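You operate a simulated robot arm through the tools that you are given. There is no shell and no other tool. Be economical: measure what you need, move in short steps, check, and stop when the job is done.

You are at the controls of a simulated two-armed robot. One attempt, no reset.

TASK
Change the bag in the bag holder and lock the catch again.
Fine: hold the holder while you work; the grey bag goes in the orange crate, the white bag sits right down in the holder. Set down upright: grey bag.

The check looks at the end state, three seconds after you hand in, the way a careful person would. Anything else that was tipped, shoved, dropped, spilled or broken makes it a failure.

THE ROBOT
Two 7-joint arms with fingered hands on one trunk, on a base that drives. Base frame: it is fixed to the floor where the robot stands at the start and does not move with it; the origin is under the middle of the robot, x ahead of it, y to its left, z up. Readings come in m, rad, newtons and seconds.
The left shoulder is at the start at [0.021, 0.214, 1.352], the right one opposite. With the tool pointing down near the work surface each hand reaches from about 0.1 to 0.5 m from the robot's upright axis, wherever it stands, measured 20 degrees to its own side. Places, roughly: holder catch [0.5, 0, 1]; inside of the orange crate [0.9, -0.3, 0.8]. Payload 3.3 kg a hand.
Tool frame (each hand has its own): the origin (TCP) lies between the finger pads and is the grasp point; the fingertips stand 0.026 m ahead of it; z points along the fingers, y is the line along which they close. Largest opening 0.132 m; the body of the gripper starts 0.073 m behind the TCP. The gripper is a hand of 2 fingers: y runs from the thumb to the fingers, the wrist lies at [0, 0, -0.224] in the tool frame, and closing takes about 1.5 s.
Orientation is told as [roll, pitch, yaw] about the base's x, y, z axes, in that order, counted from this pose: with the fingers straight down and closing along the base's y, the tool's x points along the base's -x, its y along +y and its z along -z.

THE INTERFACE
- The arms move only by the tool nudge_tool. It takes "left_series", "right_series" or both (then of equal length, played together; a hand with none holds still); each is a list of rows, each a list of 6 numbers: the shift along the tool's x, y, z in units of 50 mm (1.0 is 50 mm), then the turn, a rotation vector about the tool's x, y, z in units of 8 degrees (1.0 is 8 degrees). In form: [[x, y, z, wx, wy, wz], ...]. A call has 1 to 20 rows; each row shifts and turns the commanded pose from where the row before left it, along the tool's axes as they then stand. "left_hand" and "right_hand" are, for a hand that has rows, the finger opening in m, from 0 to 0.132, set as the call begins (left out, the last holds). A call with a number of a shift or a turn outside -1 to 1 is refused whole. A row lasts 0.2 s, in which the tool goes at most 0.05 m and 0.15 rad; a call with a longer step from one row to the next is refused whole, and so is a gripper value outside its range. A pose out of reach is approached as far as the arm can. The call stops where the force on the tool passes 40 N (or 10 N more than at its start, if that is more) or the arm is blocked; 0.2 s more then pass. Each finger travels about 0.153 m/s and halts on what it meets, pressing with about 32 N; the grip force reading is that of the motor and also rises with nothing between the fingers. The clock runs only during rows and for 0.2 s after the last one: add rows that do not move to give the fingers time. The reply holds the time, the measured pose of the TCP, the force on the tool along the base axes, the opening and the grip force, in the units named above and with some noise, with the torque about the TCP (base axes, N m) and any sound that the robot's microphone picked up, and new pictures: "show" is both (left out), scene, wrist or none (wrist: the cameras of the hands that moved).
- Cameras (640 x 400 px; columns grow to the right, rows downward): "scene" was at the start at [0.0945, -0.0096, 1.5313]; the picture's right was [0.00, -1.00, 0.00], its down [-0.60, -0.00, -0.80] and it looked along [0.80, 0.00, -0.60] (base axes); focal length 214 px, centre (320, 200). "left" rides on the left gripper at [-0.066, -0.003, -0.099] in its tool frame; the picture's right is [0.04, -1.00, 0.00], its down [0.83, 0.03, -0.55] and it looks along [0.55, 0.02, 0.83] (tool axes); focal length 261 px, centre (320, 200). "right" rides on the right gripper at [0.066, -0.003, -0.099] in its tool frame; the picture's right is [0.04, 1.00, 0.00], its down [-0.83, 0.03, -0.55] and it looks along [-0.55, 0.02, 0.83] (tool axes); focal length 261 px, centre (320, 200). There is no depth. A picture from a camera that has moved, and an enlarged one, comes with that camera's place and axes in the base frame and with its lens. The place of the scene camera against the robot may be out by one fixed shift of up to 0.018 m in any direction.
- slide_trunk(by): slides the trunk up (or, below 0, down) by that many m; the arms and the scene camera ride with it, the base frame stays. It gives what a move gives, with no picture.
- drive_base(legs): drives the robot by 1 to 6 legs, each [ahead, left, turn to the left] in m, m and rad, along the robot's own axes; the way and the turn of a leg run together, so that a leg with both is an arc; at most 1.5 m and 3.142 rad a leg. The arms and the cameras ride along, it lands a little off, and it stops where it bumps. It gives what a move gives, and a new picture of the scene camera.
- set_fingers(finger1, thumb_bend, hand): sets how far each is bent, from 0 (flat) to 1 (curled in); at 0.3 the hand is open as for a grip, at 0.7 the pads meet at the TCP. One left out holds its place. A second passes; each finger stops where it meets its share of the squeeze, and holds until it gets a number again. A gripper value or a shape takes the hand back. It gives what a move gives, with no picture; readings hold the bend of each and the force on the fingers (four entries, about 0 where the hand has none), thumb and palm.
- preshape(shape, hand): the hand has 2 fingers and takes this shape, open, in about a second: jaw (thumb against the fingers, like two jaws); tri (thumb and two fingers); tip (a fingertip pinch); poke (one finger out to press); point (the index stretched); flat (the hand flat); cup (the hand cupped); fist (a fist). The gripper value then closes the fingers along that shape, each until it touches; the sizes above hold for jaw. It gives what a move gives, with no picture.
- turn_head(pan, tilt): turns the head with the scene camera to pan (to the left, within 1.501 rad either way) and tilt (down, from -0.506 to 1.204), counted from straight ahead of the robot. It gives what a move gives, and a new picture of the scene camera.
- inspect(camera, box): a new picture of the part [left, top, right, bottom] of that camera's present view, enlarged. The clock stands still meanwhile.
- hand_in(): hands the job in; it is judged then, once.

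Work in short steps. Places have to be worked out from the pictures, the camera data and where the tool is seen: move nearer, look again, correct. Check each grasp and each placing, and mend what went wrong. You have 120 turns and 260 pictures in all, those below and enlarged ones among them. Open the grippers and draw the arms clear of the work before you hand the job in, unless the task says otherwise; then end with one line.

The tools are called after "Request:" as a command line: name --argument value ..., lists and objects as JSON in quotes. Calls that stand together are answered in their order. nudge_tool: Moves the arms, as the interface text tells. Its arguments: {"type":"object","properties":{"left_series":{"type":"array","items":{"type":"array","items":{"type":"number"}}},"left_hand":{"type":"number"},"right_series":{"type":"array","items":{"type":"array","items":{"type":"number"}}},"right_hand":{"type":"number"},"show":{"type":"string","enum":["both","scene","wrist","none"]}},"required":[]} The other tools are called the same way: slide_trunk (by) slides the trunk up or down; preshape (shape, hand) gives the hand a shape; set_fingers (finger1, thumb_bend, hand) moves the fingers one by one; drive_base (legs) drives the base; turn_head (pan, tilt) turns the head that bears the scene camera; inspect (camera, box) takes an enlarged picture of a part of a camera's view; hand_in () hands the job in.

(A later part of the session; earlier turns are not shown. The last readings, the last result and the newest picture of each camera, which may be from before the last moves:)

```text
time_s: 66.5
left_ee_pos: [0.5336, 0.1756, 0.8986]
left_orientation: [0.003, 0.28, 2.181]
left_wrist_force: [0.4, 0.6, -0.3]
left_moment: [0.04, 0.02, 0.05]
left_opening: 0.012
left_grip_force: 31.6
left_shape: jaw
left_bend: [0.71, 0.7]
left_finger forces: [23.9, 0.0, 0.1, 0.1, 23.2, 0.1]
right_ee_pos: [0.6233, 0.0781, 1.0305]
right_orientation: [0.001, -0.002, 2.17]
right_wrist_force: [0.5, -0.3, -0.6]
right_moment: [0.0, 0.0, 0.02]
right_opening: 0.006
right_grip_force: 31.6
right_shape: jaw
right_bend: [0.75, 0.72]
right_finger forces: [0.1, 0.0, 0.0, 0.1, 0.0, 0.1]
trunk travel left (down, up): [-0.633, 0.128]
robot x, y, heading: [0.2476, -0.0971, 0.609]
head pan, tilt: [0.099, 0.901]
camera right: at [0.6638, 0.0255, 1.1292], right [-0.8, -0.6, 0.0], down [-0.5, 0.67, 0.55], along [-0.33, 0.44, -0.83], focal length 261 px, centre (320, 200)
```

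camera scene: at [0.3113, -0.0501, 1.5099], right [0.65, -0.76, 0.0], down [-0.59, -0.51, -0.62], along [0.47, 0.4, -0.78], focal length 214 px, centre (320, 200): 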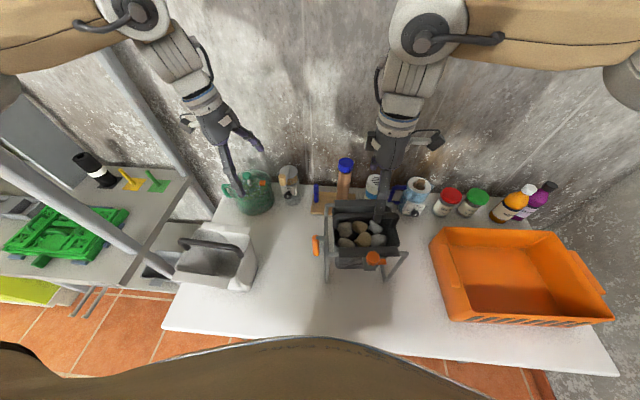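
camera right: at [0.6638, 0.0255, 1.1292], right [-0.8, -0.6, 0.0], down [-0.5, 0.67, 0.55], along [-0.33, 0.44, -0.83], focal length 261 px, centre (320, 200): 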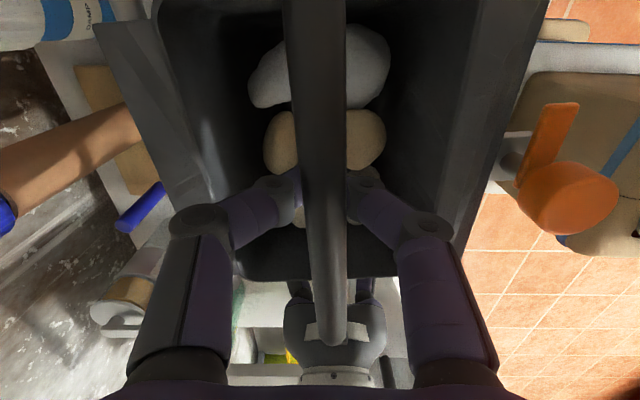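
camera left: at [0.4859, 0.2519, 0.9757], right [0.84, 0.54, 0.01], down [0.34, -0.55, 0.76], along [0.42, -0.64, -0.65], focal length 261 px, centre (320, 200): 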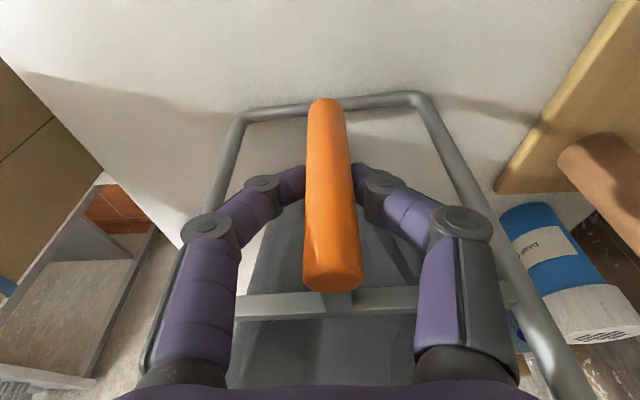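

The fingers met underneath the bail, which is higher than I thought (~1.06). I reopen, rise 28 mm, and close again.

Request:
nudge_tool --right_series '[[0, 0, 0, 0, 0, 0], [0, 0, 0, 0, 0, 0], [0, 0, 0, 0, 0, 0], [0, 0, 0, 0, 0, 0], [0, 0, 0, 0, 0, 0], [0, 0, -0.56, 0, 0, 0], [0, 0, 0, 0, 0, 0]]' --right_hand 0.132 --show "none"

Request:
nudge_tool --right_series '[[0, 0, 0, 0, 0, 0], [0, 0, 0, 0, 0, 0], [0, 0, 0, 0, 0, 0], [0, 0, 0, 0, 0, 0], [0, 0, 0, 0, 0, 0], [0, 0, 0, 0, 0, 0], [0, 0, 0, 0, 0, 0]]' --right_hand 0.0 --show "wrist"

```text
time_s: 68.1
left_ee_pos: [0.5336, 0.1751, 0.8998]
left_orientation: [0.0, 0.281, 2.181]
left_wrist_force: [-0.4, -0.1, 0.0]
left_moment: [-0.01, 0.0, 0.1]
left_opening: 0.0122
left_grip_force: 32.2
left_shape: jaw
left_bend: [0.71, 0.7]
left_finger forces: [24.4, 0.1, 0.0, 0.1, 23.0, 0.0]
right_ee_pos: [0.6248, 0.0767, 1.0588]
right_orientation: [0.003, -0.002, 2.168]
right_wrist_force: [0.4, 0.4, 0.1]
right_moment: [0.02, -0.01, 0.01]
right_opening: 0.132
right_grip_force: 0.1
right_shape: jaw
right_bend: [0.3, 0.3]
right_finger forces: [0.1, 0.0, 0.1, 0.1, 0.0, 0.0]
trunk travel left (down, up): [-0.633, 0.128]
robot x, y, heading: [0.2483, -0.0975, 0.606]
head pan, tilt: [0.099, 0.901]
```

```text
time_s: 69.7
left_ee_pos: [0.5346, 0.1757, 0.8989]
left_orientation: [0.001, 0.279, 2.18]
left_wrist_force: [-0.3, 0.0, -0.1]
left_moment: [-0.01, 0.01, 0.1]
left_opening: 0.0124
left_grip_force: 32.1
left_shape: jaw
left_bend: [0.71, 0.7]
left_finger forces: [24.0, 0.0, 0.0, 0.0, 23.6, 0.0]
right_ee_pos: [0.6239, 0.0778, 1.0587]
right_orientation: [0.001, -0.002, 2.17]
right_wrist_force: [0.3, 0.2, -4.3]
right_moment: [-0.02, -0.02, 0.0]
right_opening: 0.0003
right_grip_force: 31.8
right_shape: jaw
right_bend: [0.71, 0.72]
right_finger forces: [0.0, 0.0, 0.0, 0.1, 0.0, 0.1]
trunk travel left (down, up): [-0.633, 0.128]
robot x, y, heading: [0.2496, -0.0955, 0.61]
head pan, tilt: [0.099, 0.901]
camera right: at [0.6643, 0.025, 1.157], right [-0.8, -0.6, 0.0], down [-0.5, 0.67, 0.55], along [-0.33, 0.44, -0.83], focal length 261 px, centre (320, 200)
```

right: 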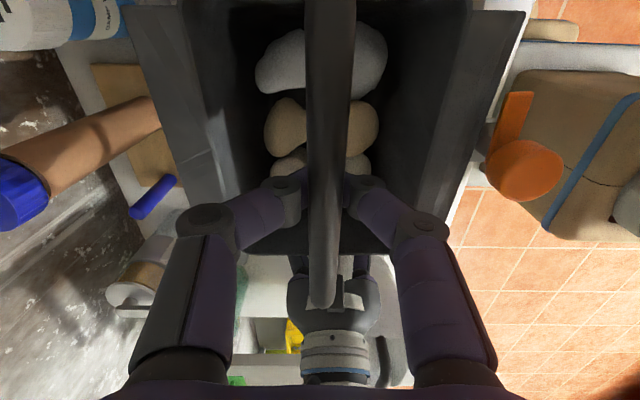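

The bail (≈18 mm thick) sits at about z=1.07, still just above the pads. I reopen and go up 15 mm more.

Request:
nudge_tool --right_series '[[0, 0, 0, 0, 0, 0], [0, 0, 0, 0, 0, 0], [0, 0, 0, 0, 0, 0], [0, 0, 0, 0, 0, 0], [0, 0, 0, 0, 0, 0], [0, 0, -0.3, 0, 0, 0], [0, 0, 0, 0, 0, 0]]' --right_hand 0.132 --show "none"

Request:
nudge_tool --right_series '[[0, 0, 0, 0, 0, 0], [0, 0, 0, 0, 0, 0], [0, 0, 0, 0, 0, 0], [0, 0, 0, 0, 0, 0], [0, 0, 0, 0, 0, 0], [0, 0, 0, 0, 0, 0], [0, 0, 0, 0, 0, 0]]' --right_hand 0.0 --show "wrist"

```text
time_s: 71.3
left_ee_pos: [0.5345, 0.1756, 0.8989]
left_orientation: [0.002, 0.278, 2.181]
left_wrist_force: [0.0, -0.1, 0.2]
left_moment: [-0.04, 0.02, 0.08]
left_opening: 0.012
left_grip_force: 31.9
left_shape: jaw
left_bend: [0.71, 0.7]
left_finger forces: [24.0, 0.0, 0.0, 0.1, 23.1, 0.0]
right_ee_pos: [0.6266, 0.0782, 1.073]
right_orientation: [0.002, -0.004, 2.169]
right_wrist_force: [0.7, -0.1, 0.2]
right_moment: [0.0, -0.01, 0.02]
right_opening: 0.1321
right_grip_force: 0.0
right_shape: jaw
right_bend: [0.3, 0.3]
right_finger forces: [0.1, 0.1, 0.0, 0.0, 0.0, 0.2]
trunk travel left (down, up): [-0.633, 0.128]
robot x, y, heading: [0.2469, -0.0954, 0.608]
head pan, tilt: [0.099, 0.901]
```

```text
time_s: 72.9
left_ee_pos: [0.5335, 0.1751, 0.8989]
left_orientation: [0.002, 0.28, 2.182]
left_wrist_force: [0.7, -0.1, -1.2]
left_moment: [-0.02, 0.05, 0.03]
left_opening: 0.012
left_grip_force: 31.7
left_shape: jaw
left_bend: [0.71, 0.7]
left_finger forces: [23.7, 0.0, 0.0, 0.0, 23.5, 0.1]
right_ee_pos: [0.6256, 0.0781, 1.0739]
right_orientation: [0.002, -0.001, 2.169]
right_wrist_force: [0.7, 0.0, 6.3]
right_moment: [0.01, 0.01, 0.02]
right_opening: 0.0088
right_grip_force: 31.8
right_shape: jaw
right_bend: [0.72, 0.7]
right_finger forces: [27.1, 0.0, 0.1, 0.0, 28.3, 0.0]
trunk travel left (down, up): [-0.633, 0.128]
robot x, y, heading: [0.2516, -0.094, 0.613]
head pan, tilt: [0.099, 0.901]
camera right: at [0.6652, 0.0255, 1.1714], right [-0.8, -0.6, 0.0], down [-0.5, 0.67, 0.55], along [-0.33, 0.44, -0.83], focal length 261 px, centre (320, 200)
```

right: 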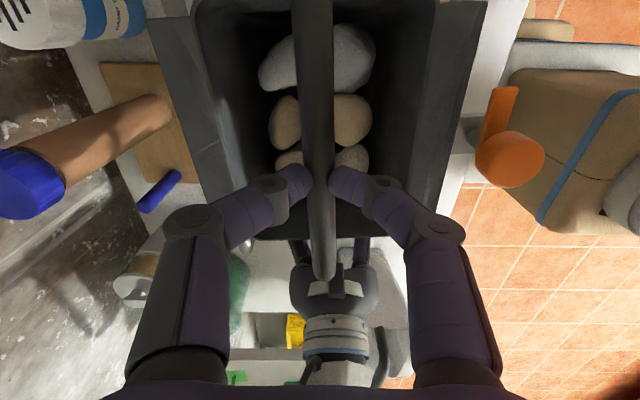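

Now the bail is truly gripped (27 N). I lift slowly and watch the load.

Request:
nudge_tool --right_series '[[0, 0, -0.2, 0, 0, 0], [0, 0, -0.2, 0, 0, 0], [0, 0, -0.2, 0, 0, 0], [0, 0, 0, 0, 0, 0]]' --show "both"

```text
time_s: 73.9
left_ee_pos: [0.5338, 0.1753, 0.8997]
left_orientation: [0.002, 0.278, 2.18]
left_wrist_force: [-0.2, 0.3, 0.7]
left_moment: [0.07, -0.02, 0.03]
left_opening: 0.0123
left_grip_force: 31.7
left_shape: jaw
left_bend: [0.71, 0.71]
left_finger forces: [23.7, 0.1, 0.0, 0.0, 23.4, 0.1]
right_ee_pos: [0.6254, 0.0785, 1.1032]
right_orientation: [0.002, -0.002, 2.169]
right_wrist_force: [1.3, -0.7, -3.7]
right_moment: [-0.01, 0.01, 0.0]
right_opening: 0.0083
right_grip_force: 31.9
right_shape: jaw
right_bend: [0.72, 0.7]
right_finger forces: [22.6, 0.0, 0.0, 0.0, 22.3, 0.0]
trunk travel left (down, up): [-0.633, 0.128]
robot x, y, heading: [0.2482, -0.094, 0.607]
head pan, tilt: [0.099, 0.901]
camera scene: at [0.3119, -0.0498, 1.5099], right [0.65, -0.76, 0.0], down [-0.59, -0.51, -0.62], along [0.47, 0.4, -0.78], focal length 214 px, centre (320, 200)
camera right: at [0.6659, 0.0259, 1.2013], right [-0.8, -0.6, 0.0], down [-0.5, 0.67, 0.55], along [-0.33, 0.44, -0.83], focal length 261 px, centre (320, 200)
```

scene: 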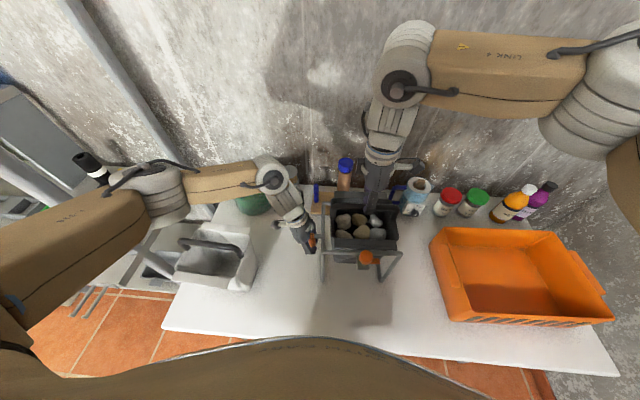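
right: 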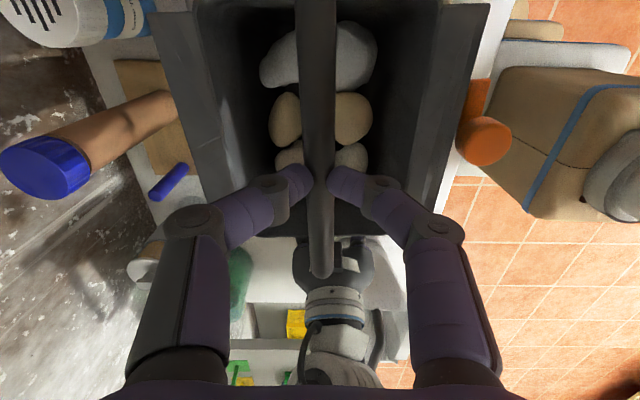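

The bag is rising freely (light, about 5 N) and level. I lift another 0.2 m.

Request:
nudge_tool --right_series '[[0, 0, -0.4, 0, 0, 0], [0, 0, -0.4, 0, 0, 0], [0, 0, -0.4, 0, 0, 0], [0, 0, -0.4, 0, 0, 0], [0, 0, -0.4, 0, 0, 0], [0, 0, -0.4, 0, 0, 0], [0, 0, -0.4, 0, 0, 0], [0, 0, -0.4, 0, 0, 0], [0, 0, -0.4, 0, 0, 0], [0, 0, -0.4, 0, 0, 0], [0, 0, 0, 0, 0, 0]]' --show "both"

```text
time_s: 76.3
left_ee_pos: [0.5346, 0.1754, 0.8997]
left_orientation: [0.003, 0.279, 2.184]
left_wrist_force: [0.2, 0.9, 0.2]
left_moment: [0.0, 0.02, 0.05]
left_opening: 0.0117
left_grip_force: 31.8
left_shape: jaw
left_bend: [0.71, 0.71]
left_finger forces: [23.5, 0.1, 0.1, 0.0, 23.0, 0.0]
right_ee_pos: [0.6262, 0.0778, 1.3036]
right_orientation: [0.002, -0.003, 2.171]
right_wrist_force: [0.2, -0.6, 0.0]
right_moment: [0.0, -0.03, -0.01]
right_opening: 0.005
right_grip_force: 32.3
right_shape: jaw
right_bend: [0.73, 0.72]
right_finger forces: [0.1, 0.0, 0.0, 0.0, 0.1, 0.1]
trunk travel left (down, up): [-0.633, 0.128]
robot x, y, heading: [0.2522, -0.0955, 0.611]
head pan, tilt: [0.099, 0.901]
camera scene: at [0.3118, -0.0499, 1.5099], right [0.65, -0.76, 0.0], down [-0.59, -0.51, -0.62], along [0.47, 0.4, -0.78], focal length 214 px, centre (320, 200)
camera right: at [0.6663, 0.0256, 1.4015], right [-0.8, -0.6, 0.0], down [-0.5, 0.67, 0.55], along [-0.33, 0.44, -0.83], focal length 261 px, centre (320, 200)
```

scene: 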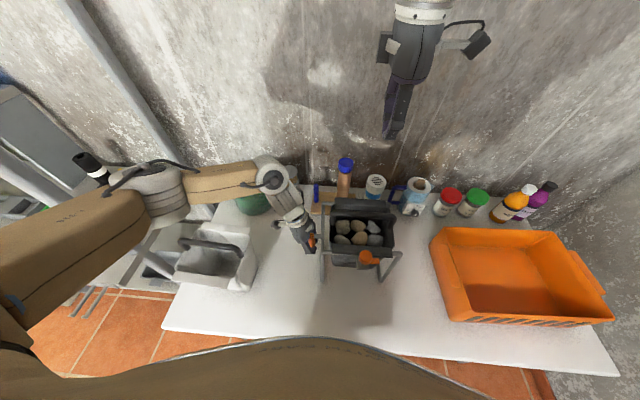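
right: 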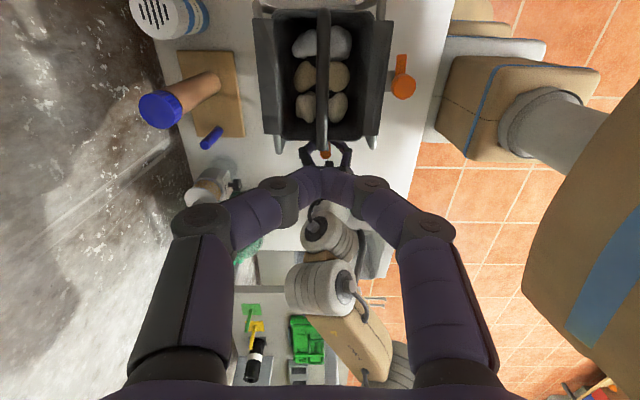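

The bail slipped out of the grip and the bag is back in the holder. I check how it sits.

Request:
inspect --camera "scene" --box '[290, 170, 430, 290]'

Request:
inspect --camera "right" --box '[240, 0, 430, 170]'

```text
3.33 times, centred on (360, 230) of scene
camera zoom: at [0.3118, -0.0499, 1.5099], right [0.65, -0.76, 0.0], down [-0.59, -0.51, -0.62], along [0.47, 0.4, -0.78], focal length 715 px, centre (187, 100)
```

zoom: 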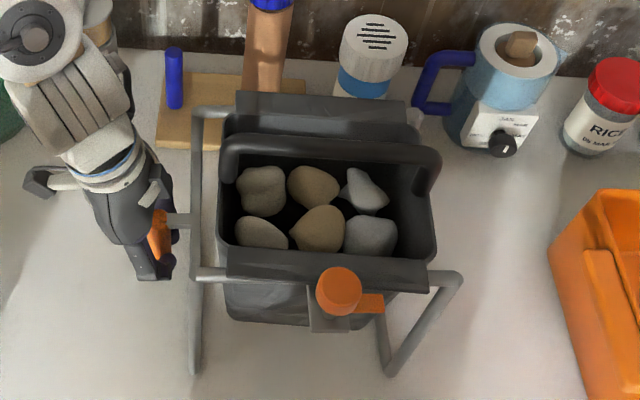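

```text
2.35 times, centred on (335, 85) of right
camera zoom: at [0.6663, 0.0256, 1.4015], right [-0.8, -0.6, 0.0], down [-0.5, 0.67, 0.55], along [-0.33, 0.44, -0.83], focal length 613 px, centre (285, 471)
```

zoom: 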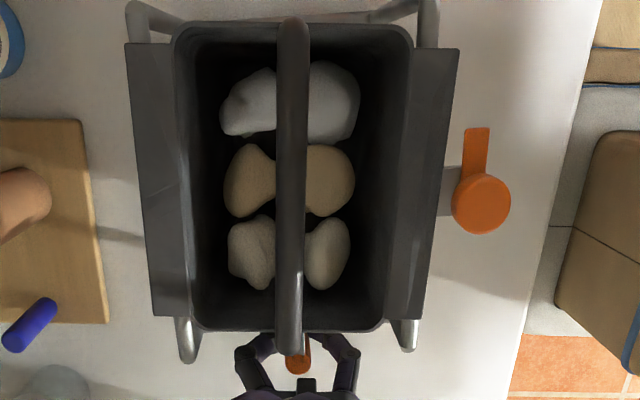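

The bag is back in its seat, unharmed. This time I close the fingers beneath the bail so it rests on them like a hook (TCP z≈1.042), then lift.

Request:
nudge_tool --right_series '[[0.14, 0.05, 0, 0, 0, 0], [0, 0, 0, 0, 0, 0], [0, 0, 0, 0, 0, 0], [0, 0, 0, 0, 0, 0], [0, 0, 0.87, 0, 0, 0], [0, 0, 0.87, 0, 0, 0], [0, 0, 0.87, 0, 0, 0], [0, 0, 0.87, 0, 0, 0], [0, 0, 0.87, 0, 0, 0], [0, 0, 0.87, 0, 0, 0], [0, 0, 0, 0, 0, 0]]' --right_hand 0.132 --show "wrist"

Request:
nudge_tool --right_series '[[0, 0, 0, 0, 0, 0], [0, 0, 0, 0, 0, 0], [0, 0, 0, 0, 0, 0], [0, 0, 0, 0, 0, 0], [0, 0, 0, 0, 0, 0], [0, 0, 0, 0, 0, 0], [0, 0, 0, 0, 0, 0]]' --right_hand 0.0 --show "wrist"

```text
time_s: 78.7
left_ee_pos: [0.5332, 0.1756, 0.8996]
left_orientation: [-0.001, 0.278, 2.183]
left_wrist_force: [-0.8, 0.8, 0.0]
left_moment: [0.0, 0.02, 0.07]
left_opening: 0.0114
left_grip_force: 31.6
left_shape: jaw
left_bend: [0.71, 0.71]
left_finger forces: [22.8, 0.1, 0.0, 0.1, 23.3, 0.0]
right_ee_pos: [0.6284, 0.0718, 1.0397]
right_orientation: [0.001, -0.001, 2.169]
right_wrist_force: [-0.3, 0.3, 0.3]
right_moment: [-0.03, 0.01, 0.02]
right_opening: 0.132
right_grip_force: 0.1
right_shape: jaw
right_bend: [0.3, 0.3]
right_finger forces: [0.1, 0.1, 0.1, 0.1, 0.0, 0.1]
trunk travel left (down, up): [-0.633, 0.128]
robot x, y, heading: [0.2482, -0.0952, 0.608]
head pan, tilt: [0.099, 0.901]
camera right: at [0.6675, 0.0181, 1.1384], right [-0.8, -0.6, 0.0], down [-0.5, 0.67, 0.55], along [-0.33, 0.44, -0.83], focal length 261 px, centre (320, 200)
```

right: 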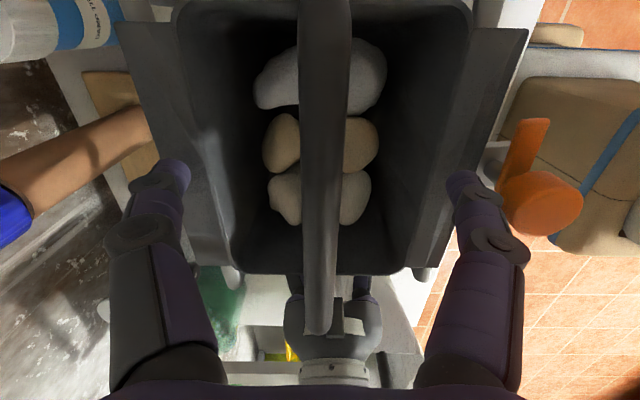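

```text
time_s: 80.3
left_ee_pos: [0.5339, 0.1761, 0.8994]
left_orientation: [0.001, 0.279, 2.182]
left_wrist_force: [0.5, 0.3, -0.1]
left_moment: [0.0, 0.02, 0.07]
left_opening: 0.0113
left_grip_force: 32.5
left_shape: jaw
left_bend: [0.71, 0.71]
left_finger forces: [22.8, 0.0, 0.0, 0.0, 23.2, 0.0]
right_ee_pos: [0.6281, 0.0708, 1.0416]
right_orientation: [0.003, 0.0, 2.17]
right_wrist_force: [-0.2, 0.1, -0.8]
right_moment: [0.0, -0.01, 0.05]
right_opening: 0.0001
right_grip_force: 31.8
right_shape: jaw
right_bend: [0.62, 0.7]
right_finger forces: [0.0, 0.0, 0.1, 0.1, 0.0, 0.0]
trunk travel left (down, up): [-0.633, 0.128]
robot x, y, heading: [0.2485, -0.095, 0.606]
head pan, tilt: [0.099, 0.901]
camera right: at [0.6676, 0.0182, 1.1388], right [-0.8, -0.6, 0.0], down [-0.5, 0.67, 0.55], along [-0.33, 0.44, -0.83], focal length 261 px, centre (320, 200)
```

right: 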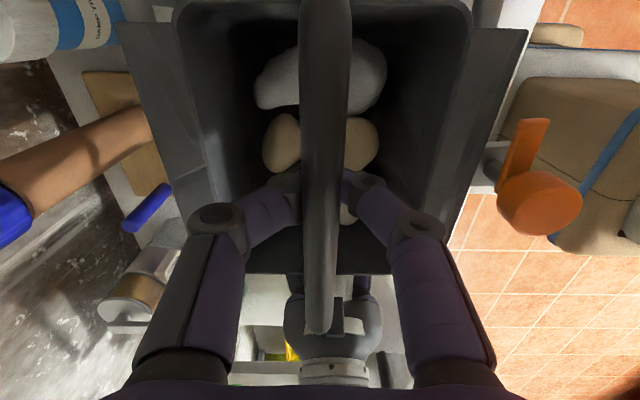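

Fingers are closed beneath the bail. I lift gently 70 mm and check the load.

Request:
nudge_tool --right_series '[[0, 0, -0.2, 0, 0, 0], [0, 0, -0.2, 0, 0, 0], [0, 0, -0.2, 0, 0, 0], [0, 0, -0.2, 0, 0, 0], [0, 0, -0.2, 0, 0, 0], [0, 0, -0.2, 0, 0, 0], [0, 0, -0.2, 0, 0, 0], [0, 0, 0, 0, 0, 0], [0, 0, 0, 0, 0, 0]]' --show "both"

```text
time_s: 82.3
left_ee_pos: [0.5343, 0.1747, 0.899]
left_orientation: [0.001, 0.279, 2.182]
left_wrist_force: [0.5, 0.2, -0.8]
left_moment: [0.0, -0.03, 0.04]
left_opening: 0.0117
left_grip_force: 31.5
left_shape: jaw
left_bend: [0.71, 0.71]
left_finger forces: [23.0, 0.0, 0.0, 0.0, 23.5, 0.1]
right_ee_pos: [0.6279, 0.071, 1.1116]
right_orientation: [0.002, -0.002, 2.17]
right_wrist_force: [-1.2, 0.2, -4.8]
right_moment: [0.02, -0.02, 0.02]
right_opening: 0.0
right_grip_force: 32.0
right_shape: jaw
right_bend: [0.62, 0.7]
right_finger forces: [0.0, 0.1, 0.0, 0.1, 0.0, 0.1]
trunk travel left (down, up): [-0.633, 0.128]
robot x, y, heading: [0.2501, -0.0942, 0.612]
head pan, tilt: [0.099, 0.901]
camera scene: at [0.3118, -0.0498, 1.5099], right [0.65, -0.76, 0.0], down [-0.59, -0.51, -0.62], along [0.47, 0.4, -0.78], focal length 214 px, centre (320, 200)
camera right: at [0.6681, 0.0189, 1.2099], right [-0.8, -0.6, 0.0], down [-0.5, 0.67, 0.55], along [-0.33, 0.44, -0.83], focal length 261 px, centre (320, 200)
```

scene: 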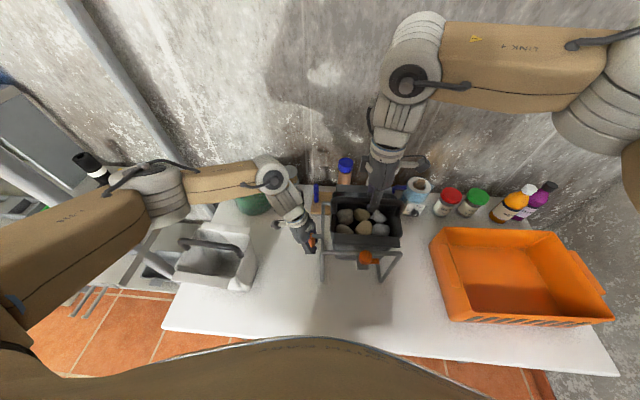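
right: 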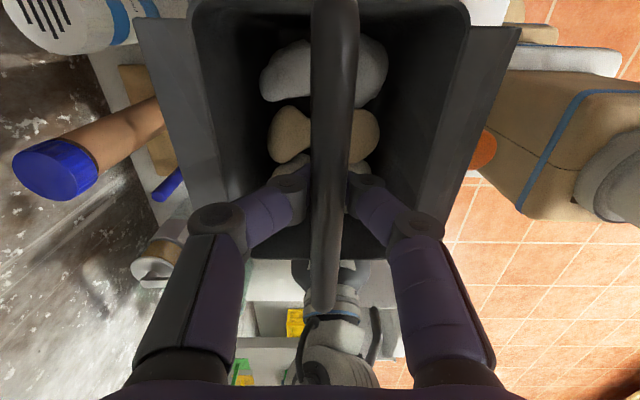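

The bag hangs level on the hooked fingers (~5 N). I continue lifting 0.2 m.

Request:
nudge_tool --right_series '[[0, 0, -0.4, 0, 0, 0], [0, 0, -0.4, 0, 0, 0], [0, 0, -0.4, 0, 0, 0], [0, 0, -0.4, 0, 0, 0], [0, 0, -0.4, 0, 0, 0], [0, 0, -0.4, 0, 0, 0], [0, 0, -0.4, 0, 0, 0], [0, 0, -0.4, 0, 0, 0], [0, 0, -0.4, 0, 0, 0], [0, 0, -0.4, 0, 0, 0], [0, 0, 0, 0, 0, 0]]' --show "both"

```text
time_s: 84.7
left_ee_pos: [0.534, 0.1763, 0.8994]
left_orientation: [0.001, 0.28, 2.181]
left_wrist_force: [-0.1, 0.2, 0.2]
left_moment: [0.01, 0.01, 0.06]
left_opening: 0.0114
left_grip_force: 32.2
left_shape: jaw
left_bend: [0.71, 0.71]
left_finger forces: [22.5, 0.1, 0.0, 0.0, 23.4, 0.0]
right_ee_pos: [0.6302, 0.0692, 1.3118]
right_orientation: [0.003, -0.003, 2.17]
right_wrist_force: [0.0, 0.0, -3.3]
right_moment: [0.04, 0.03, -0.02]
right_opening: 0.0002
right_grip_force: 32.4
right_shape: jaw
right_bend: [0.62, 0.7]
right_finger forces: [0.0, 0.0, 0.0, 0.0, 0.1, 0.1]
trunk travel left (down, up): [-0.633, 0.128]
robot x, y, heading: [0.2481, -0.0985, 0.609]
head pan, tilt: [0.099, 0.901]
camera scene: at [0.3121, -0.0498, 1.5099], right [0.65, -0.76, 0.0], down [-0.6, -0.51, -0.62], along [0.47, 0.4, -0.78], focal length 214 px, centre (320, 200)
camera right: at [0.6693, 0.018, 1.4106], right [-0.8, -0.6, 0.0], down [-0.5, 0.67, 0.55], along [-0.33, 0.44, -0.83], focal length 261 px, centre (320, 200)
```

scene: 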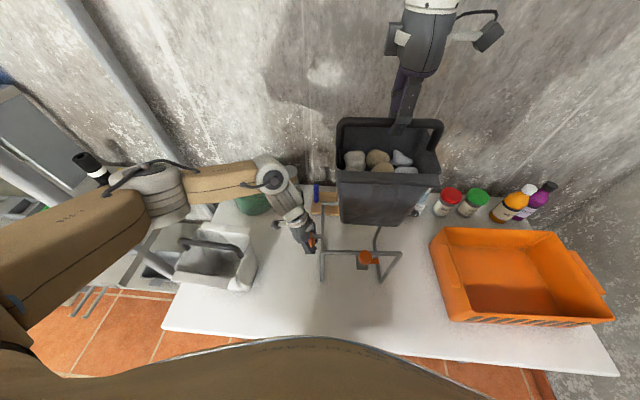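
right: 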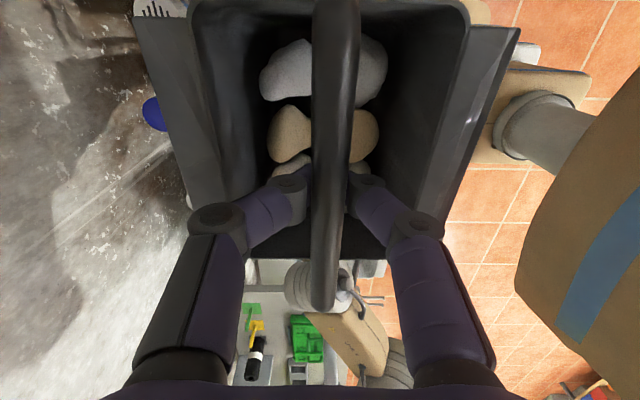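

The grey bag is clear of the holder. I release the left hand and raise it, then drive right toward the crate.

Request:
nudge_tool --left_series '[[0, 0, 0, 0, 0, 0], [0, 0, 0, 0, 0, 0], [0, 0, 0, 0, 0, 0], [0, 0, 0, 0, 0, 0], [0, 0, 0, 0, 0, 0], [0, 0, -0.8, 0, 0, 0], [0, 0, -0.8, 0, 0, 0], [0, 0, -0.8, 0, 0, 0], [0, 0, -0.8, 0, 0, 0], [0, 0, -0.8, 0, 0, 0], [-0.6, 0, -0.5, 0, 0, 0], [-0.6, 0, -0.5, 0, 0, 0], [-0.6, 0, -0.5, 0, 0, 0], [0, 0, 0, 0, 0, 0]]' --left_hand 0.132 --show "none"

Request:
drive_base --legs '[[0, -0.12, 0], [0, -0.12, 0], [0, -0.11, 0]]'

```text
time_s: 87.7
left_ee_pos: [0.4416, 0.3103, 1.1377]
left_orientation: [0.002, 0.28, 2.182]
left_wrist_force: [0.8, -0.1, -0.6]
left_moment: [-0.03, 0.01, 0.0]
left_opening: 0.1319
left_grip_force: 0.0
left_shape: jaw
left_bend: [0.3, 0.3]
left_finger forces: [0.0, 0.0, 0.1, 0.0, 0.0, 0.1]
right_ee_pos: [0.6293, 0.0701, 1.3118]
right_orientation: [0.002, -0.002, 2.169]
right_wrist_force: [-0.5, -0.6, -4.8]
right_moment: [0.01, -0.03, 0.04]
right_opening: 0.0
right_grip_force: 32.3
right_shape: jaw
right_bend: [0.62, 0.7]
right_finger forces: [0.0, 0.0, 0.0, 0.0, 0.0, 0.0]
trunk travel left (down, up): [-0.633, 0.128]
robot x, y, heading: [0.2488, -0.0957, 0.61]
head pan, tilt: [0.099, 0.901]
```

```text
time_s: 90.5
left_ee_pos: [0.6407, 0.0249, 1.1382]
left_orientation: [0.001, 0.28, 2.182]
left_wrist_force: [0.6, -0.6, 0.2]
left_moment: [0.02, 0.03, -0.04]
left_opening: 0.1318
left_grip_force: 0.1
left_shape: jaw
left_bend: [0.3, 0.3]
left_finger forces: [0.0, 0.0, 0.1, 0.0, 0.0, 0.0]
right_ee_pos: [0.8279, -0.2137, 1.3122]
right_orientation: [0.001, -0.001, 2.171]
right_wrist_force: [-1.3, 1.6, -3.5]
right_moment: [0.09, 0.04, -0.02]
right_opening: 0.0
right_grip_force: 31.8
right_shape: jaw
right_bend: [0.61, 0.68]
right_finger forces: [0.0, 0.0, 0.0, 0.0, 0.1, 0.0]
trunk travel left (down, up): [-0.633, 0.128]
robot x, y, heading: [0.45, -0.3814, 0.613]
head pan, tilt: [0.099, 0.901]
camera scene: at [0.5113, -0.3344, 1.5099], right [0.65, -0.76, 0.0], down [-0.59, -0.51, -0.62], along [0.47, 0.4, -0.78], focal length 214 px, centre (320, 200)
```

scene: 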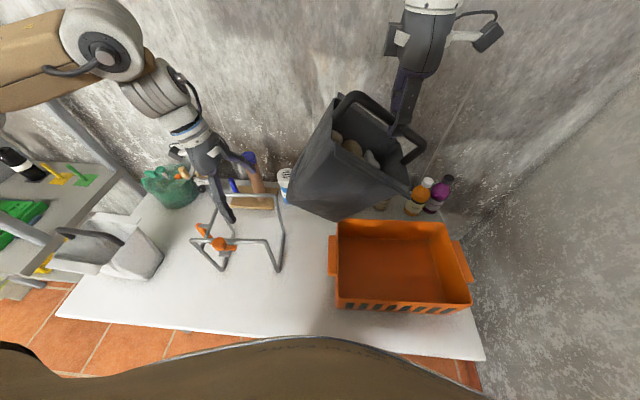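

The bag swung during the drive. I let it settle and look.

Request:
nudge_tool --right_series '[[0, 0, 0, 0, 0, 0], [0, 0, 0, 0, 0, 0], [0, 0, 0, 0, 0, 0], [0, 0, 0, 0, 0, 0], [0, 0, 0, 0, 0, 0], [0, 0, 0, 0, 0, 0], [0, 0, 0, 0, 0, 0], [0, 0, 0, 0, 0, 0], [0, 0, 0, 0, 0, 0], [0, 0, 0, 0, 0, 0]]' --show "both"

```text
time_s: 92.7
left_ee_pos: [0.6416, 0.0237, 1.1381]
left_orientation: [0.002, 0.28, 2.181]
left_wrist_force: [-0.8, -0.6, 0.1]
left_moment: [0.0, 0.03, -0.01]
left_opening: 0.1319
left_grip_force: 0.1
left_shape: jaw
left_bend: [0.3, 0.3]
left_finger forces: [0.1, 0.0, 0.0, 0.0, 0.0, 0.0]
right_ee_pos: [0.8288, -0.2139, 1.3127]
right_orientation: [0.001, -0.003, 2.169]
right_wrist_force: [0.7, -0.6, -3.1]
right_moment: [0.01, -0.05, 0.05]
right_opening: 0.0
right_grip_force: 32.6
right_shape: jaw
right_bend: [0.61, 0.68]
right_finger forces: [0.0, 0.1, 0.0, 0.0, 0.0, 0.1]
trunk travel left (down, up): [-0.633, 0.128]
robot x, y, heading: [0.4496, -0.3768, 0.611]
head pan, tilt: [0.099, 0.901]
camera scene: at [0.5114, -0.3351, 1.5099], right [0.65, -0.76, 0.0], down [-0.59, -0.51, -0.62], along [0.47, 0.4, -0.78], focal length 214 px, centre (320, 200)
camera right: at [0.8685, -0.267, 1.4103], right [-0.8, -0.6, 0.0], down [-0.5, 0.67, 0.55], along [-0.33, 0.44, -0.83], focal length 261 px, centre (320, 200)
```

scene: 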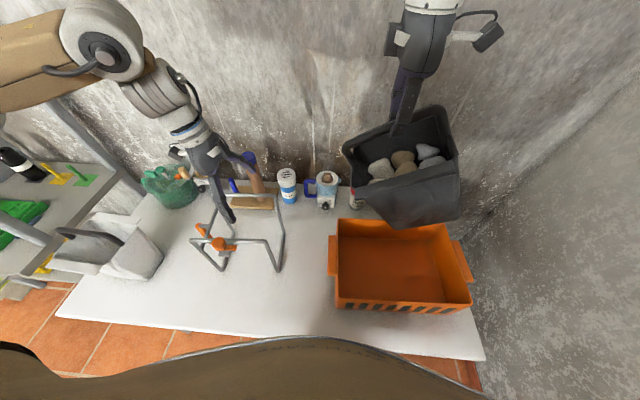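
right: 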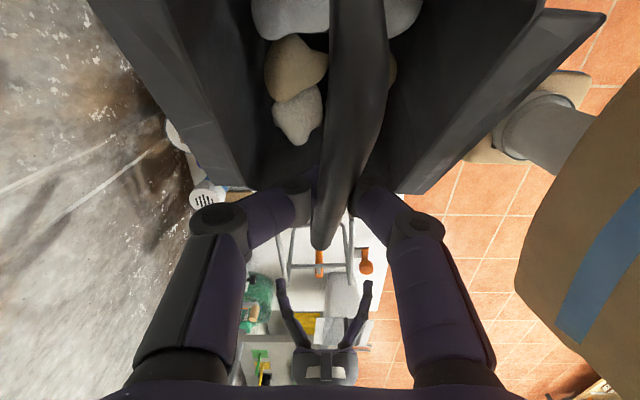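

It is still swinging (now the other way). I wait longer.

Request:
nudge_tool --right_series '[[0, 0, 0, 0, 0, 0], [0, 0, 0, 0, 0, 0], [0, 0, 0, 0, 0, 0], [0, 0, 0, 0, 0, 0], [0, 0, 0, 0, 0, 0], [0, 0, 0, 0, 0, 0], [0, 0, 0, 0, 0, 0], [0, 0, 0, 0, 0, 0], [0, 0, 0, 0, 0, 0], [0, 0, 0, 0, 0, 0], [0, 0, 0, 0, 0, 0], [0, 0, 0, 0, 0, 0], [0, 0, 0, 0, 0, 0], [0, 0, 0, 0, 0, 0], [0, 0, 0, 0, 0, 0], [0, 0, 0, 0, 0, 0], [0, 0, 0, 0, 0, 0], [0, 0, 0, 0, 0, 0], [0, 0, 0, 0, 0, 0], [0, 0, 0, 0, 0, 0]]' --show "scene"

Request:
nudge_tool --right_series '[[0, 0, 0, 0, 0, 0], [0, 0, 0, 0, 0, 0]]' --show "both"

```text
time_s: 96.9
left_ee_pos: [0.6409, 0.0243, 1.1377]
left_orientation: [0.002, 0.279, 2.182]
left_wrist_force: [-0.1, 0.1, 0.2]
left_moment: [0.01, 0.01, -0.01]
left_opening: 0.1321
left_grip_force: 0.2
left_shape: jaw
left_bend: [0.3, 0.3]
left_finger forces: [0.0, 0.1, 0.0, 0.0, 0.1, 0.0]
right_ee_pos: [0.8285, -0.2149, 1.3118]
right_orientation: [0.003, -0.004, 2.17]
right_wrist_force: [-0.3, -1.2, -4.3]
right_moment: [0.0, -0.03, 0.01]
right_opening: 0.0001
right_grip_force: 32.2
right_shape: jaw
right_bend: [0.61, 0.68]
right_finger forces: [0.0, 0.0, 0.0, 0.1, 0.0, 0.0]
trunk travel left (down, up): [-0.633, 0.128]
robot x, y, heading: [0.4468, -0.3818, 0.615]
head pan, tilt: [0.099, 0.901]
camera scene: at [0.5111, -0.3349, 1.5099], right [0.65, -0.76, 0.0], down [-0.59, -0.51, -0.62], along [0.47, 0.4, -0.78], focal length 214 px, centre (320, 200)
```

scene: 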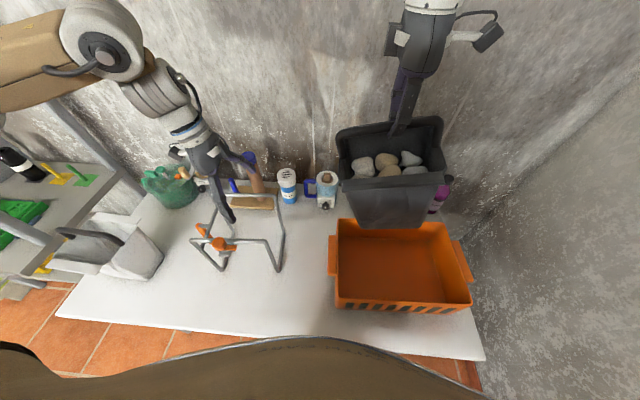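

```text
time_s: 97.5
left_ee_pos: [0.6405, 0.0244, 1.1381]
left_orientation: [0.002, 0.28, 2.181]
left_wrist_force: [-0.2, -1.2, -0.4]
left_moment: [0.01, -0.03, -0.04]
left_opening: 0.1318
left_grip_force: 0.1
left_shape: jaw
left_bend: [0.3, 0.3]
left_finger forces: [0.0, 0.0, 0.0, 0.0, 0.0, 0.0]
right_ee_pos: [0.828, -0.2138, 1.3119]
right_orientation: [0.003, -0.002, 2.171]
right_wrist_force: [-0.2, -0.9, -4.7]
right_moment: [-0.01, -0.05, 0.01]
right_opening: 0.0
right_grip_force: 31.7
right_shape: jaw
right_bend: [0.61, 0.68]
right_finger forces: [0.0, 0.0, 0.0, 0.0, 0.1, 0.1]
trunk travel left (down, up): [-0.633, 0.128]
robot x, y, heading: [0.4453, -0.3821, 0.61]
head pan, tilt: [0.099, 0.901]
camera scene: at [0.511, -0.3348, 1.5099], right [0.65, -0.76, 0.0], down [-0.59, -0.51, -0.62], along [0.47, 0.4, -0.78], focal length 214 px, centre (320, 200)
camera right: at [0.8681, -0.2666, 1.4103], right [-0.8, -0.6, 0.0], down [-0.5, 0.67, 0.55], along [-0.33, 0.44, -0.83], focal length 261 px, centre (320, 200)
```

scene: 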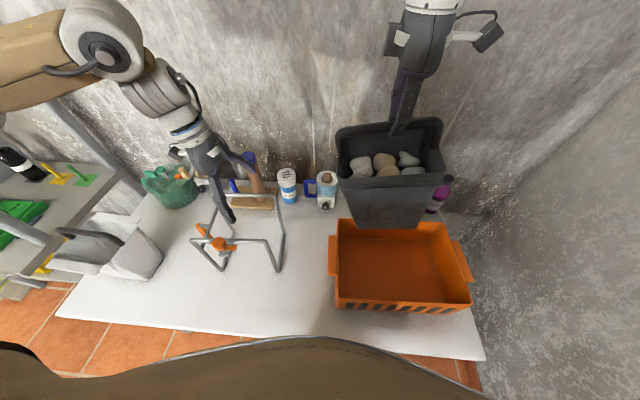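
right: 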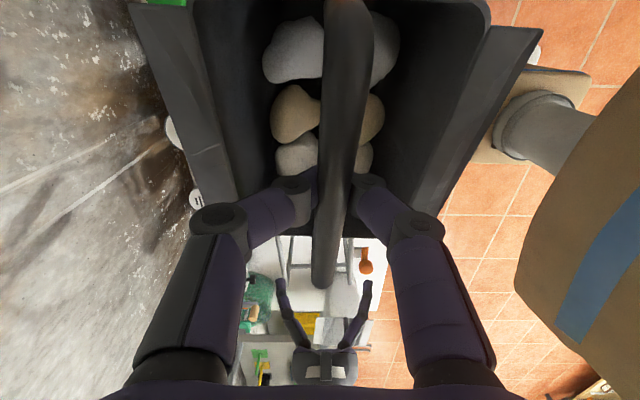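

It settled level. Crate centre works out at about (0.90, -0.34), rim z≈0.84; I move the bag slowly 0.145 m right over it.

Request:
nudge_tool --right_series '[[0.05, 0.01, 0, 0, 0, 0], [0.1, 0.01, 0, 0, 0, 0], [0.15, 0.02, 0, 0, 0, 0], [0.2, 0.02, 0, 0, 0, 0], [0.2, 0.02, 0, 0, 0, 0], [0.2, 0.02, 0, 0, 0, 0], [0.2, 0.02, 0, 0, 0, 0], [0.2, 0.02, 0, 0, 0, 0], [0.2, 0.02, 0, 0, 0, 0], [0.2, 0.02, 0, 0, 0, 0], [0.2, 0.02, 0, 0, 0, 0], [0.2, 0.02, 0, 0, 0, 0], [0.2, 0.02, 0, 0, 0, 0], [0.2, 0.02, 0, 0, 0, 0], [0.2, 0.02, 0, 0, 0, 0], [0.15, 0.02, 0, 0, 0, 0], [0.1, 0.01, 0, 0, 0, 0], [0.05, 0, 0, 0, 0, 0], [0, 0, 0, 0, 0, 0], [0, 0, 0, 0, 0, 0]]' --show "none"

Request:
nudge_tool --right_series '[[0, 0, 0, 0, 0, 0], [0, 0, 0, 0, 0, 0], [0, 0, 0, 0, 0, 0], [0, 0, 0, 0, 0, 0], [0, 0, 0, 0, 0, 0], [0, 0, 0, 0, 0, 0]]' --show "both"

```text
time_s: 101.7
left_ee_pos: [0.6396, 0.0237, 1.138]
left_orientation: [0.002, 0.28, 2.183]
left_wrist_force: [0.3, -0.7, 0.4]
left_moment: [0.04, 0.0, 0.0]
left_opening: 0.1321
left_grip_force: 0.1
left_shape: jaw
left_bend: [0.3, 0.3]
left_finger forces: [0.0, 0.1, 0.0, 0.0, 0.1, 0.0]
right_ee_pos: [0.8997, -0.3461, 1.3132]
right_orientation: [0.0, -0.001, 2.172]
right_wrist_force: [-0.1, -0.4, -5.1]
right_moment: [-0.03, -0.02, -0.03]
right_opening: 0.0
right_grip_force: 32.1
right_shape: jaw
right_bend: [0.61, 0.68]
right_finger forces: [0.0, 0.0, 0.0, 0.0, 0.1, 0.0]
trunk travel left (down, up): [-0.633, 0.128]
robot x, y, heading: [0.4497, -0.3796, 0.616]
head pan, tilt: [0.099, 0.901]
```

```text
time_s: 103.1
left_ee_pos: [0.6415, 0.0244, 1.138]
left_orientation: [0.002, 0.279, 2.182]
left_wrist_force: [0.6, -0.1, 0.2]
left_moment: [0.04, -0.01, 0.03]
left_opening: 0.1319
left_grip_force: 0.1
left_shape: jaw
left_bend: [0.3, 0.3]
left_finger forces: [0.0, 0.1, 0.0, 0.0, 0.0, 0.0]
right_ee_pos: [0.9014, -0.3464, 1.3116]
right_orientation: [0.0, -0.001, 2.172]
right_wrist_force: [0.0, -0.6, -3.7]
right_moment: [0.01, -0.04, 0.0]
right_opening: 0.0
right_grip_force: 31.9
right_shape: jaw
right_bend: [0.61, 0.68]
right_finger forces: [0.0, 0.0, 0.1, 0.0, 0.1, 0.0]
trunk travel left (down, up): [-0.633, 0.128]
robot x, y, heading: [0.4497, -0.3842, 0.611]
head pan, tilt: [0.099, 0.901]
camera scene: at [0.5111, -0.335, 1.5099], right [0.65, -0.76, 0.0], down [-0.59, -0.51, -0.62], along [0.47, 0.4, -0.78], focal length 214 px, centre (320, 200)
camera right: at [0.94, -0.3988, 1.4098], right [-0.8, -0.6, 0.0], down [-0.5, 0.67, 0.55], along [-0.33, 0.44, -0.83], focal length 261 px, centre (320, 200)
```

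scene: 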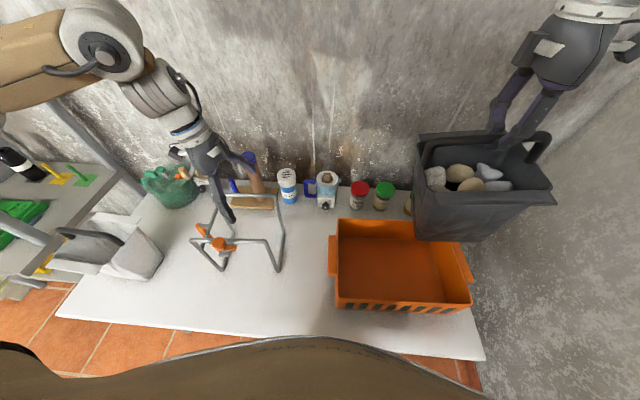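
right: 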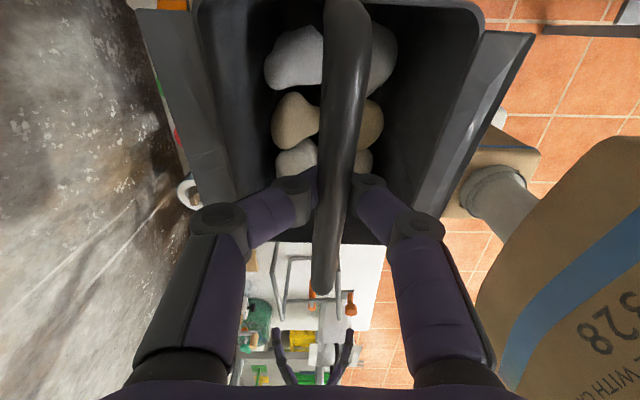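

The bag is over the crate's middle (projected check ok). I lower it slowly.

Request:
nudge_tool --right_series '[[0, 0, 0.15, 0, 0, 0], [0, 0, 0.25, 0, 0, 0], [0, 0, 0.25, 0, 0, 0], [0, 0, 0.25, 0, 0, 0], [0, 0, 0.25, 0, 0, 0], [0, 0, 0.25, 0, 0, 0], [0, 0, 0.25, 0, 0, 0], [0, 0, 0.25, 0, 0, 0], [0, 0, 0.25, 0, 0, 0], [0, 0, 0.25, 0, 0, 0], [0, 0, 0.25, 0, 0, 0], [0, 0, 0.25, 0, 0, 0], [0, 0, 0.25, 0, 0, 0], [0, 0, 0.25, 0, 0, 0], [0, 0, 0.25, 0, 0, 0], [0, 0, 0.25, 0, 0, 0], [0, 0, 0.15, 0, 0, 0], [0, 0, 0, 0, 0, 0]]' --show "both"

```text
time_s: 106.9
left_ee_pos: [0.6395, 0.0243, 1.1385]
left_orientation: [0.002, 0.281, 2.182]
left_wrist_force: [-0.7, 0.1, -0.2]
left_moment: [0.02, 0.0, -0.01]
left_opening: 0.1323
left_grip_force: 0.0
left_shape: jaw
left_bend: [0.3, 0.3]
left_finger forces: [0.0, 0.0, 0.0, 0.0, 0.1, 0.0]
right_ee_pos: [0.8987, -0.3461, 1.108]
right_orientation: [0.0, -0.002, 2.169]
right_wrist_force: [-0.5, 0.4, -3.8]
right_moment: [0.03, 0.01, -0.01]
right_opening: 0.0
right_grip_force: 31.6
right_shape: jaw
right_bend: [0.6, 0.68]
right_finger forces: [0.0, 0.0, 0.0, 0.0, 0.1, 0.0]
trunk travel left (down, up): [-0.633, 0.128]
robot x, y, heading: [0.4477, -0.3814, 0.611]
head pan, tilt: [0.099, 0.901]
camera scene: at [0.511, -0.3349, 1.5099], right [0.65, -0.76, 0.0], down [-0.59, -0.51, -0.62], along [0.47, 0.4, -0.78], focal length 214 px, centre (320, 200)
camera right: at [0.9387, -0.3988, 1.2076], right [-0.8, -0.6, 0.0], down [-0.5, 0.67, 0.55], along [-0.33, 0.44, -0.83], focal length 261 px, centre (320, 200)
```

scene: 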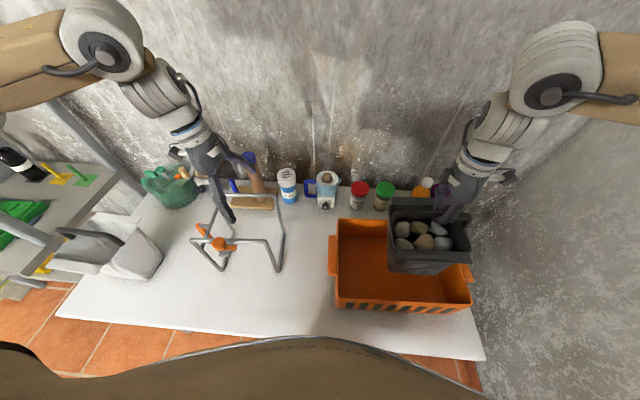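
right: 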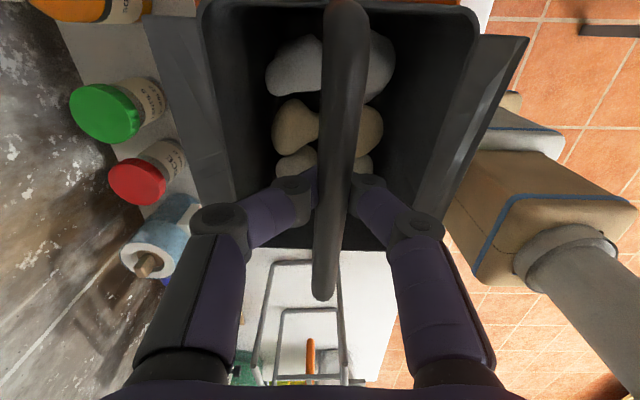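

On track. I bring it 20 mm toward me for margin and keep lowering until it touches.

Request:
nudge_tool --right_series '[[0, 0.05, 0.05, 0, 0, 0], [0, 0.1, 0.1, 0, 0, 0], [0, 0.1, 0.1, 0, 0, 0], [0, 0.1, 0.1, 0, 0, 0], [0, 0.05, 0.15, 0, 0, 0], [0, 0, 0.2, 0, 0, 0], [0, 0, 0.2, 0, 0, 0], [0, 0, 0.2, 0, 0, 0], [0, 0, 0, 0, 0, 0]]' --show "scene"

Request:
inspect --camera "scene" --box '[320, 170, 490, 330]'

```text
time_s: 108.9
left_ee_pos: [0.6416, 0.0232, 1.1368]
left_orientation: [0.002, 0.278, 2.182]
left_wrist_force: [-0.7, 0.5, -0.3]
left_moment: [-0.03, 0.01, 0.03]
left_opening: 0.132
left_grip_force: 0.0
left_shape: jaw
left_bend: [0.3, 0.3]
left_finger forces: [0.1, 0.0, 0.0, 0.1, 0.0, 0.0]
right_ee_pos: [0.8831, -0.3586, 1.0559]
right_orientation: [0.002, -0.003, 2.172]
right_wrist_force: [0.1, -0.2, -3.9]
right_moment: [0.01, 0.02, 0.01]
right_opening: 0.0
right_grip_force: 32.1
right_shape: jaw
right_bend: [0.6, 0.68]
right_finger forces: [0.1, 0.0, 0.0, 0.0, 0.0, 0.0]
trunk travel left (down, up): [-0.633, 0.128]
robot x, y, heading: [0.4474, -0.3814, 0.61]
head pan, tilt: [0.099, 0.901]
camera scene: at [0.5109, -0.3349, 1.5099], right [0.65, -0.76, 0.0], down [-0.59, -0.51, -0.62], along [0.47, 0.4, -0.78], focal length 214 px, centre (320, 200)
```

scene: 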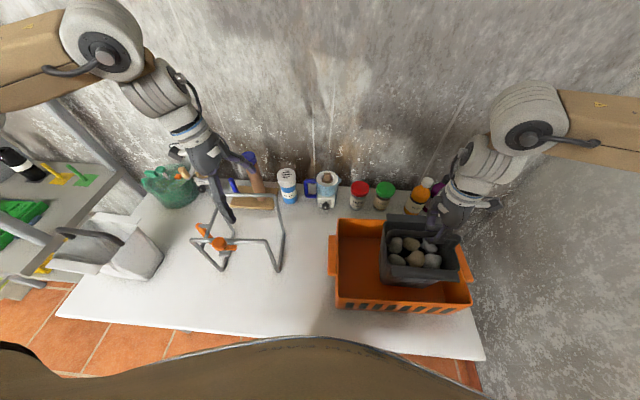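

```text
2.50 times, centred on (405, 250) of scene
camera zoom: at [0.5109, -0.3349, 1.5099], right [0.65, -0.76, 0.0], down [-0.59, -0.51, -0.62], along [0.47, 0.4, -0.78], focal length 536 px, centre (108, 75)
```

zoom: 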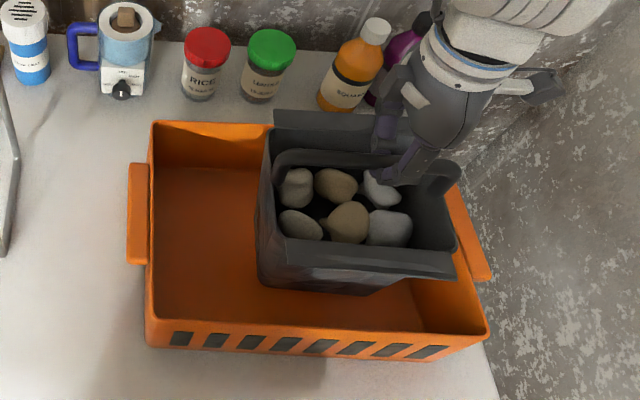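

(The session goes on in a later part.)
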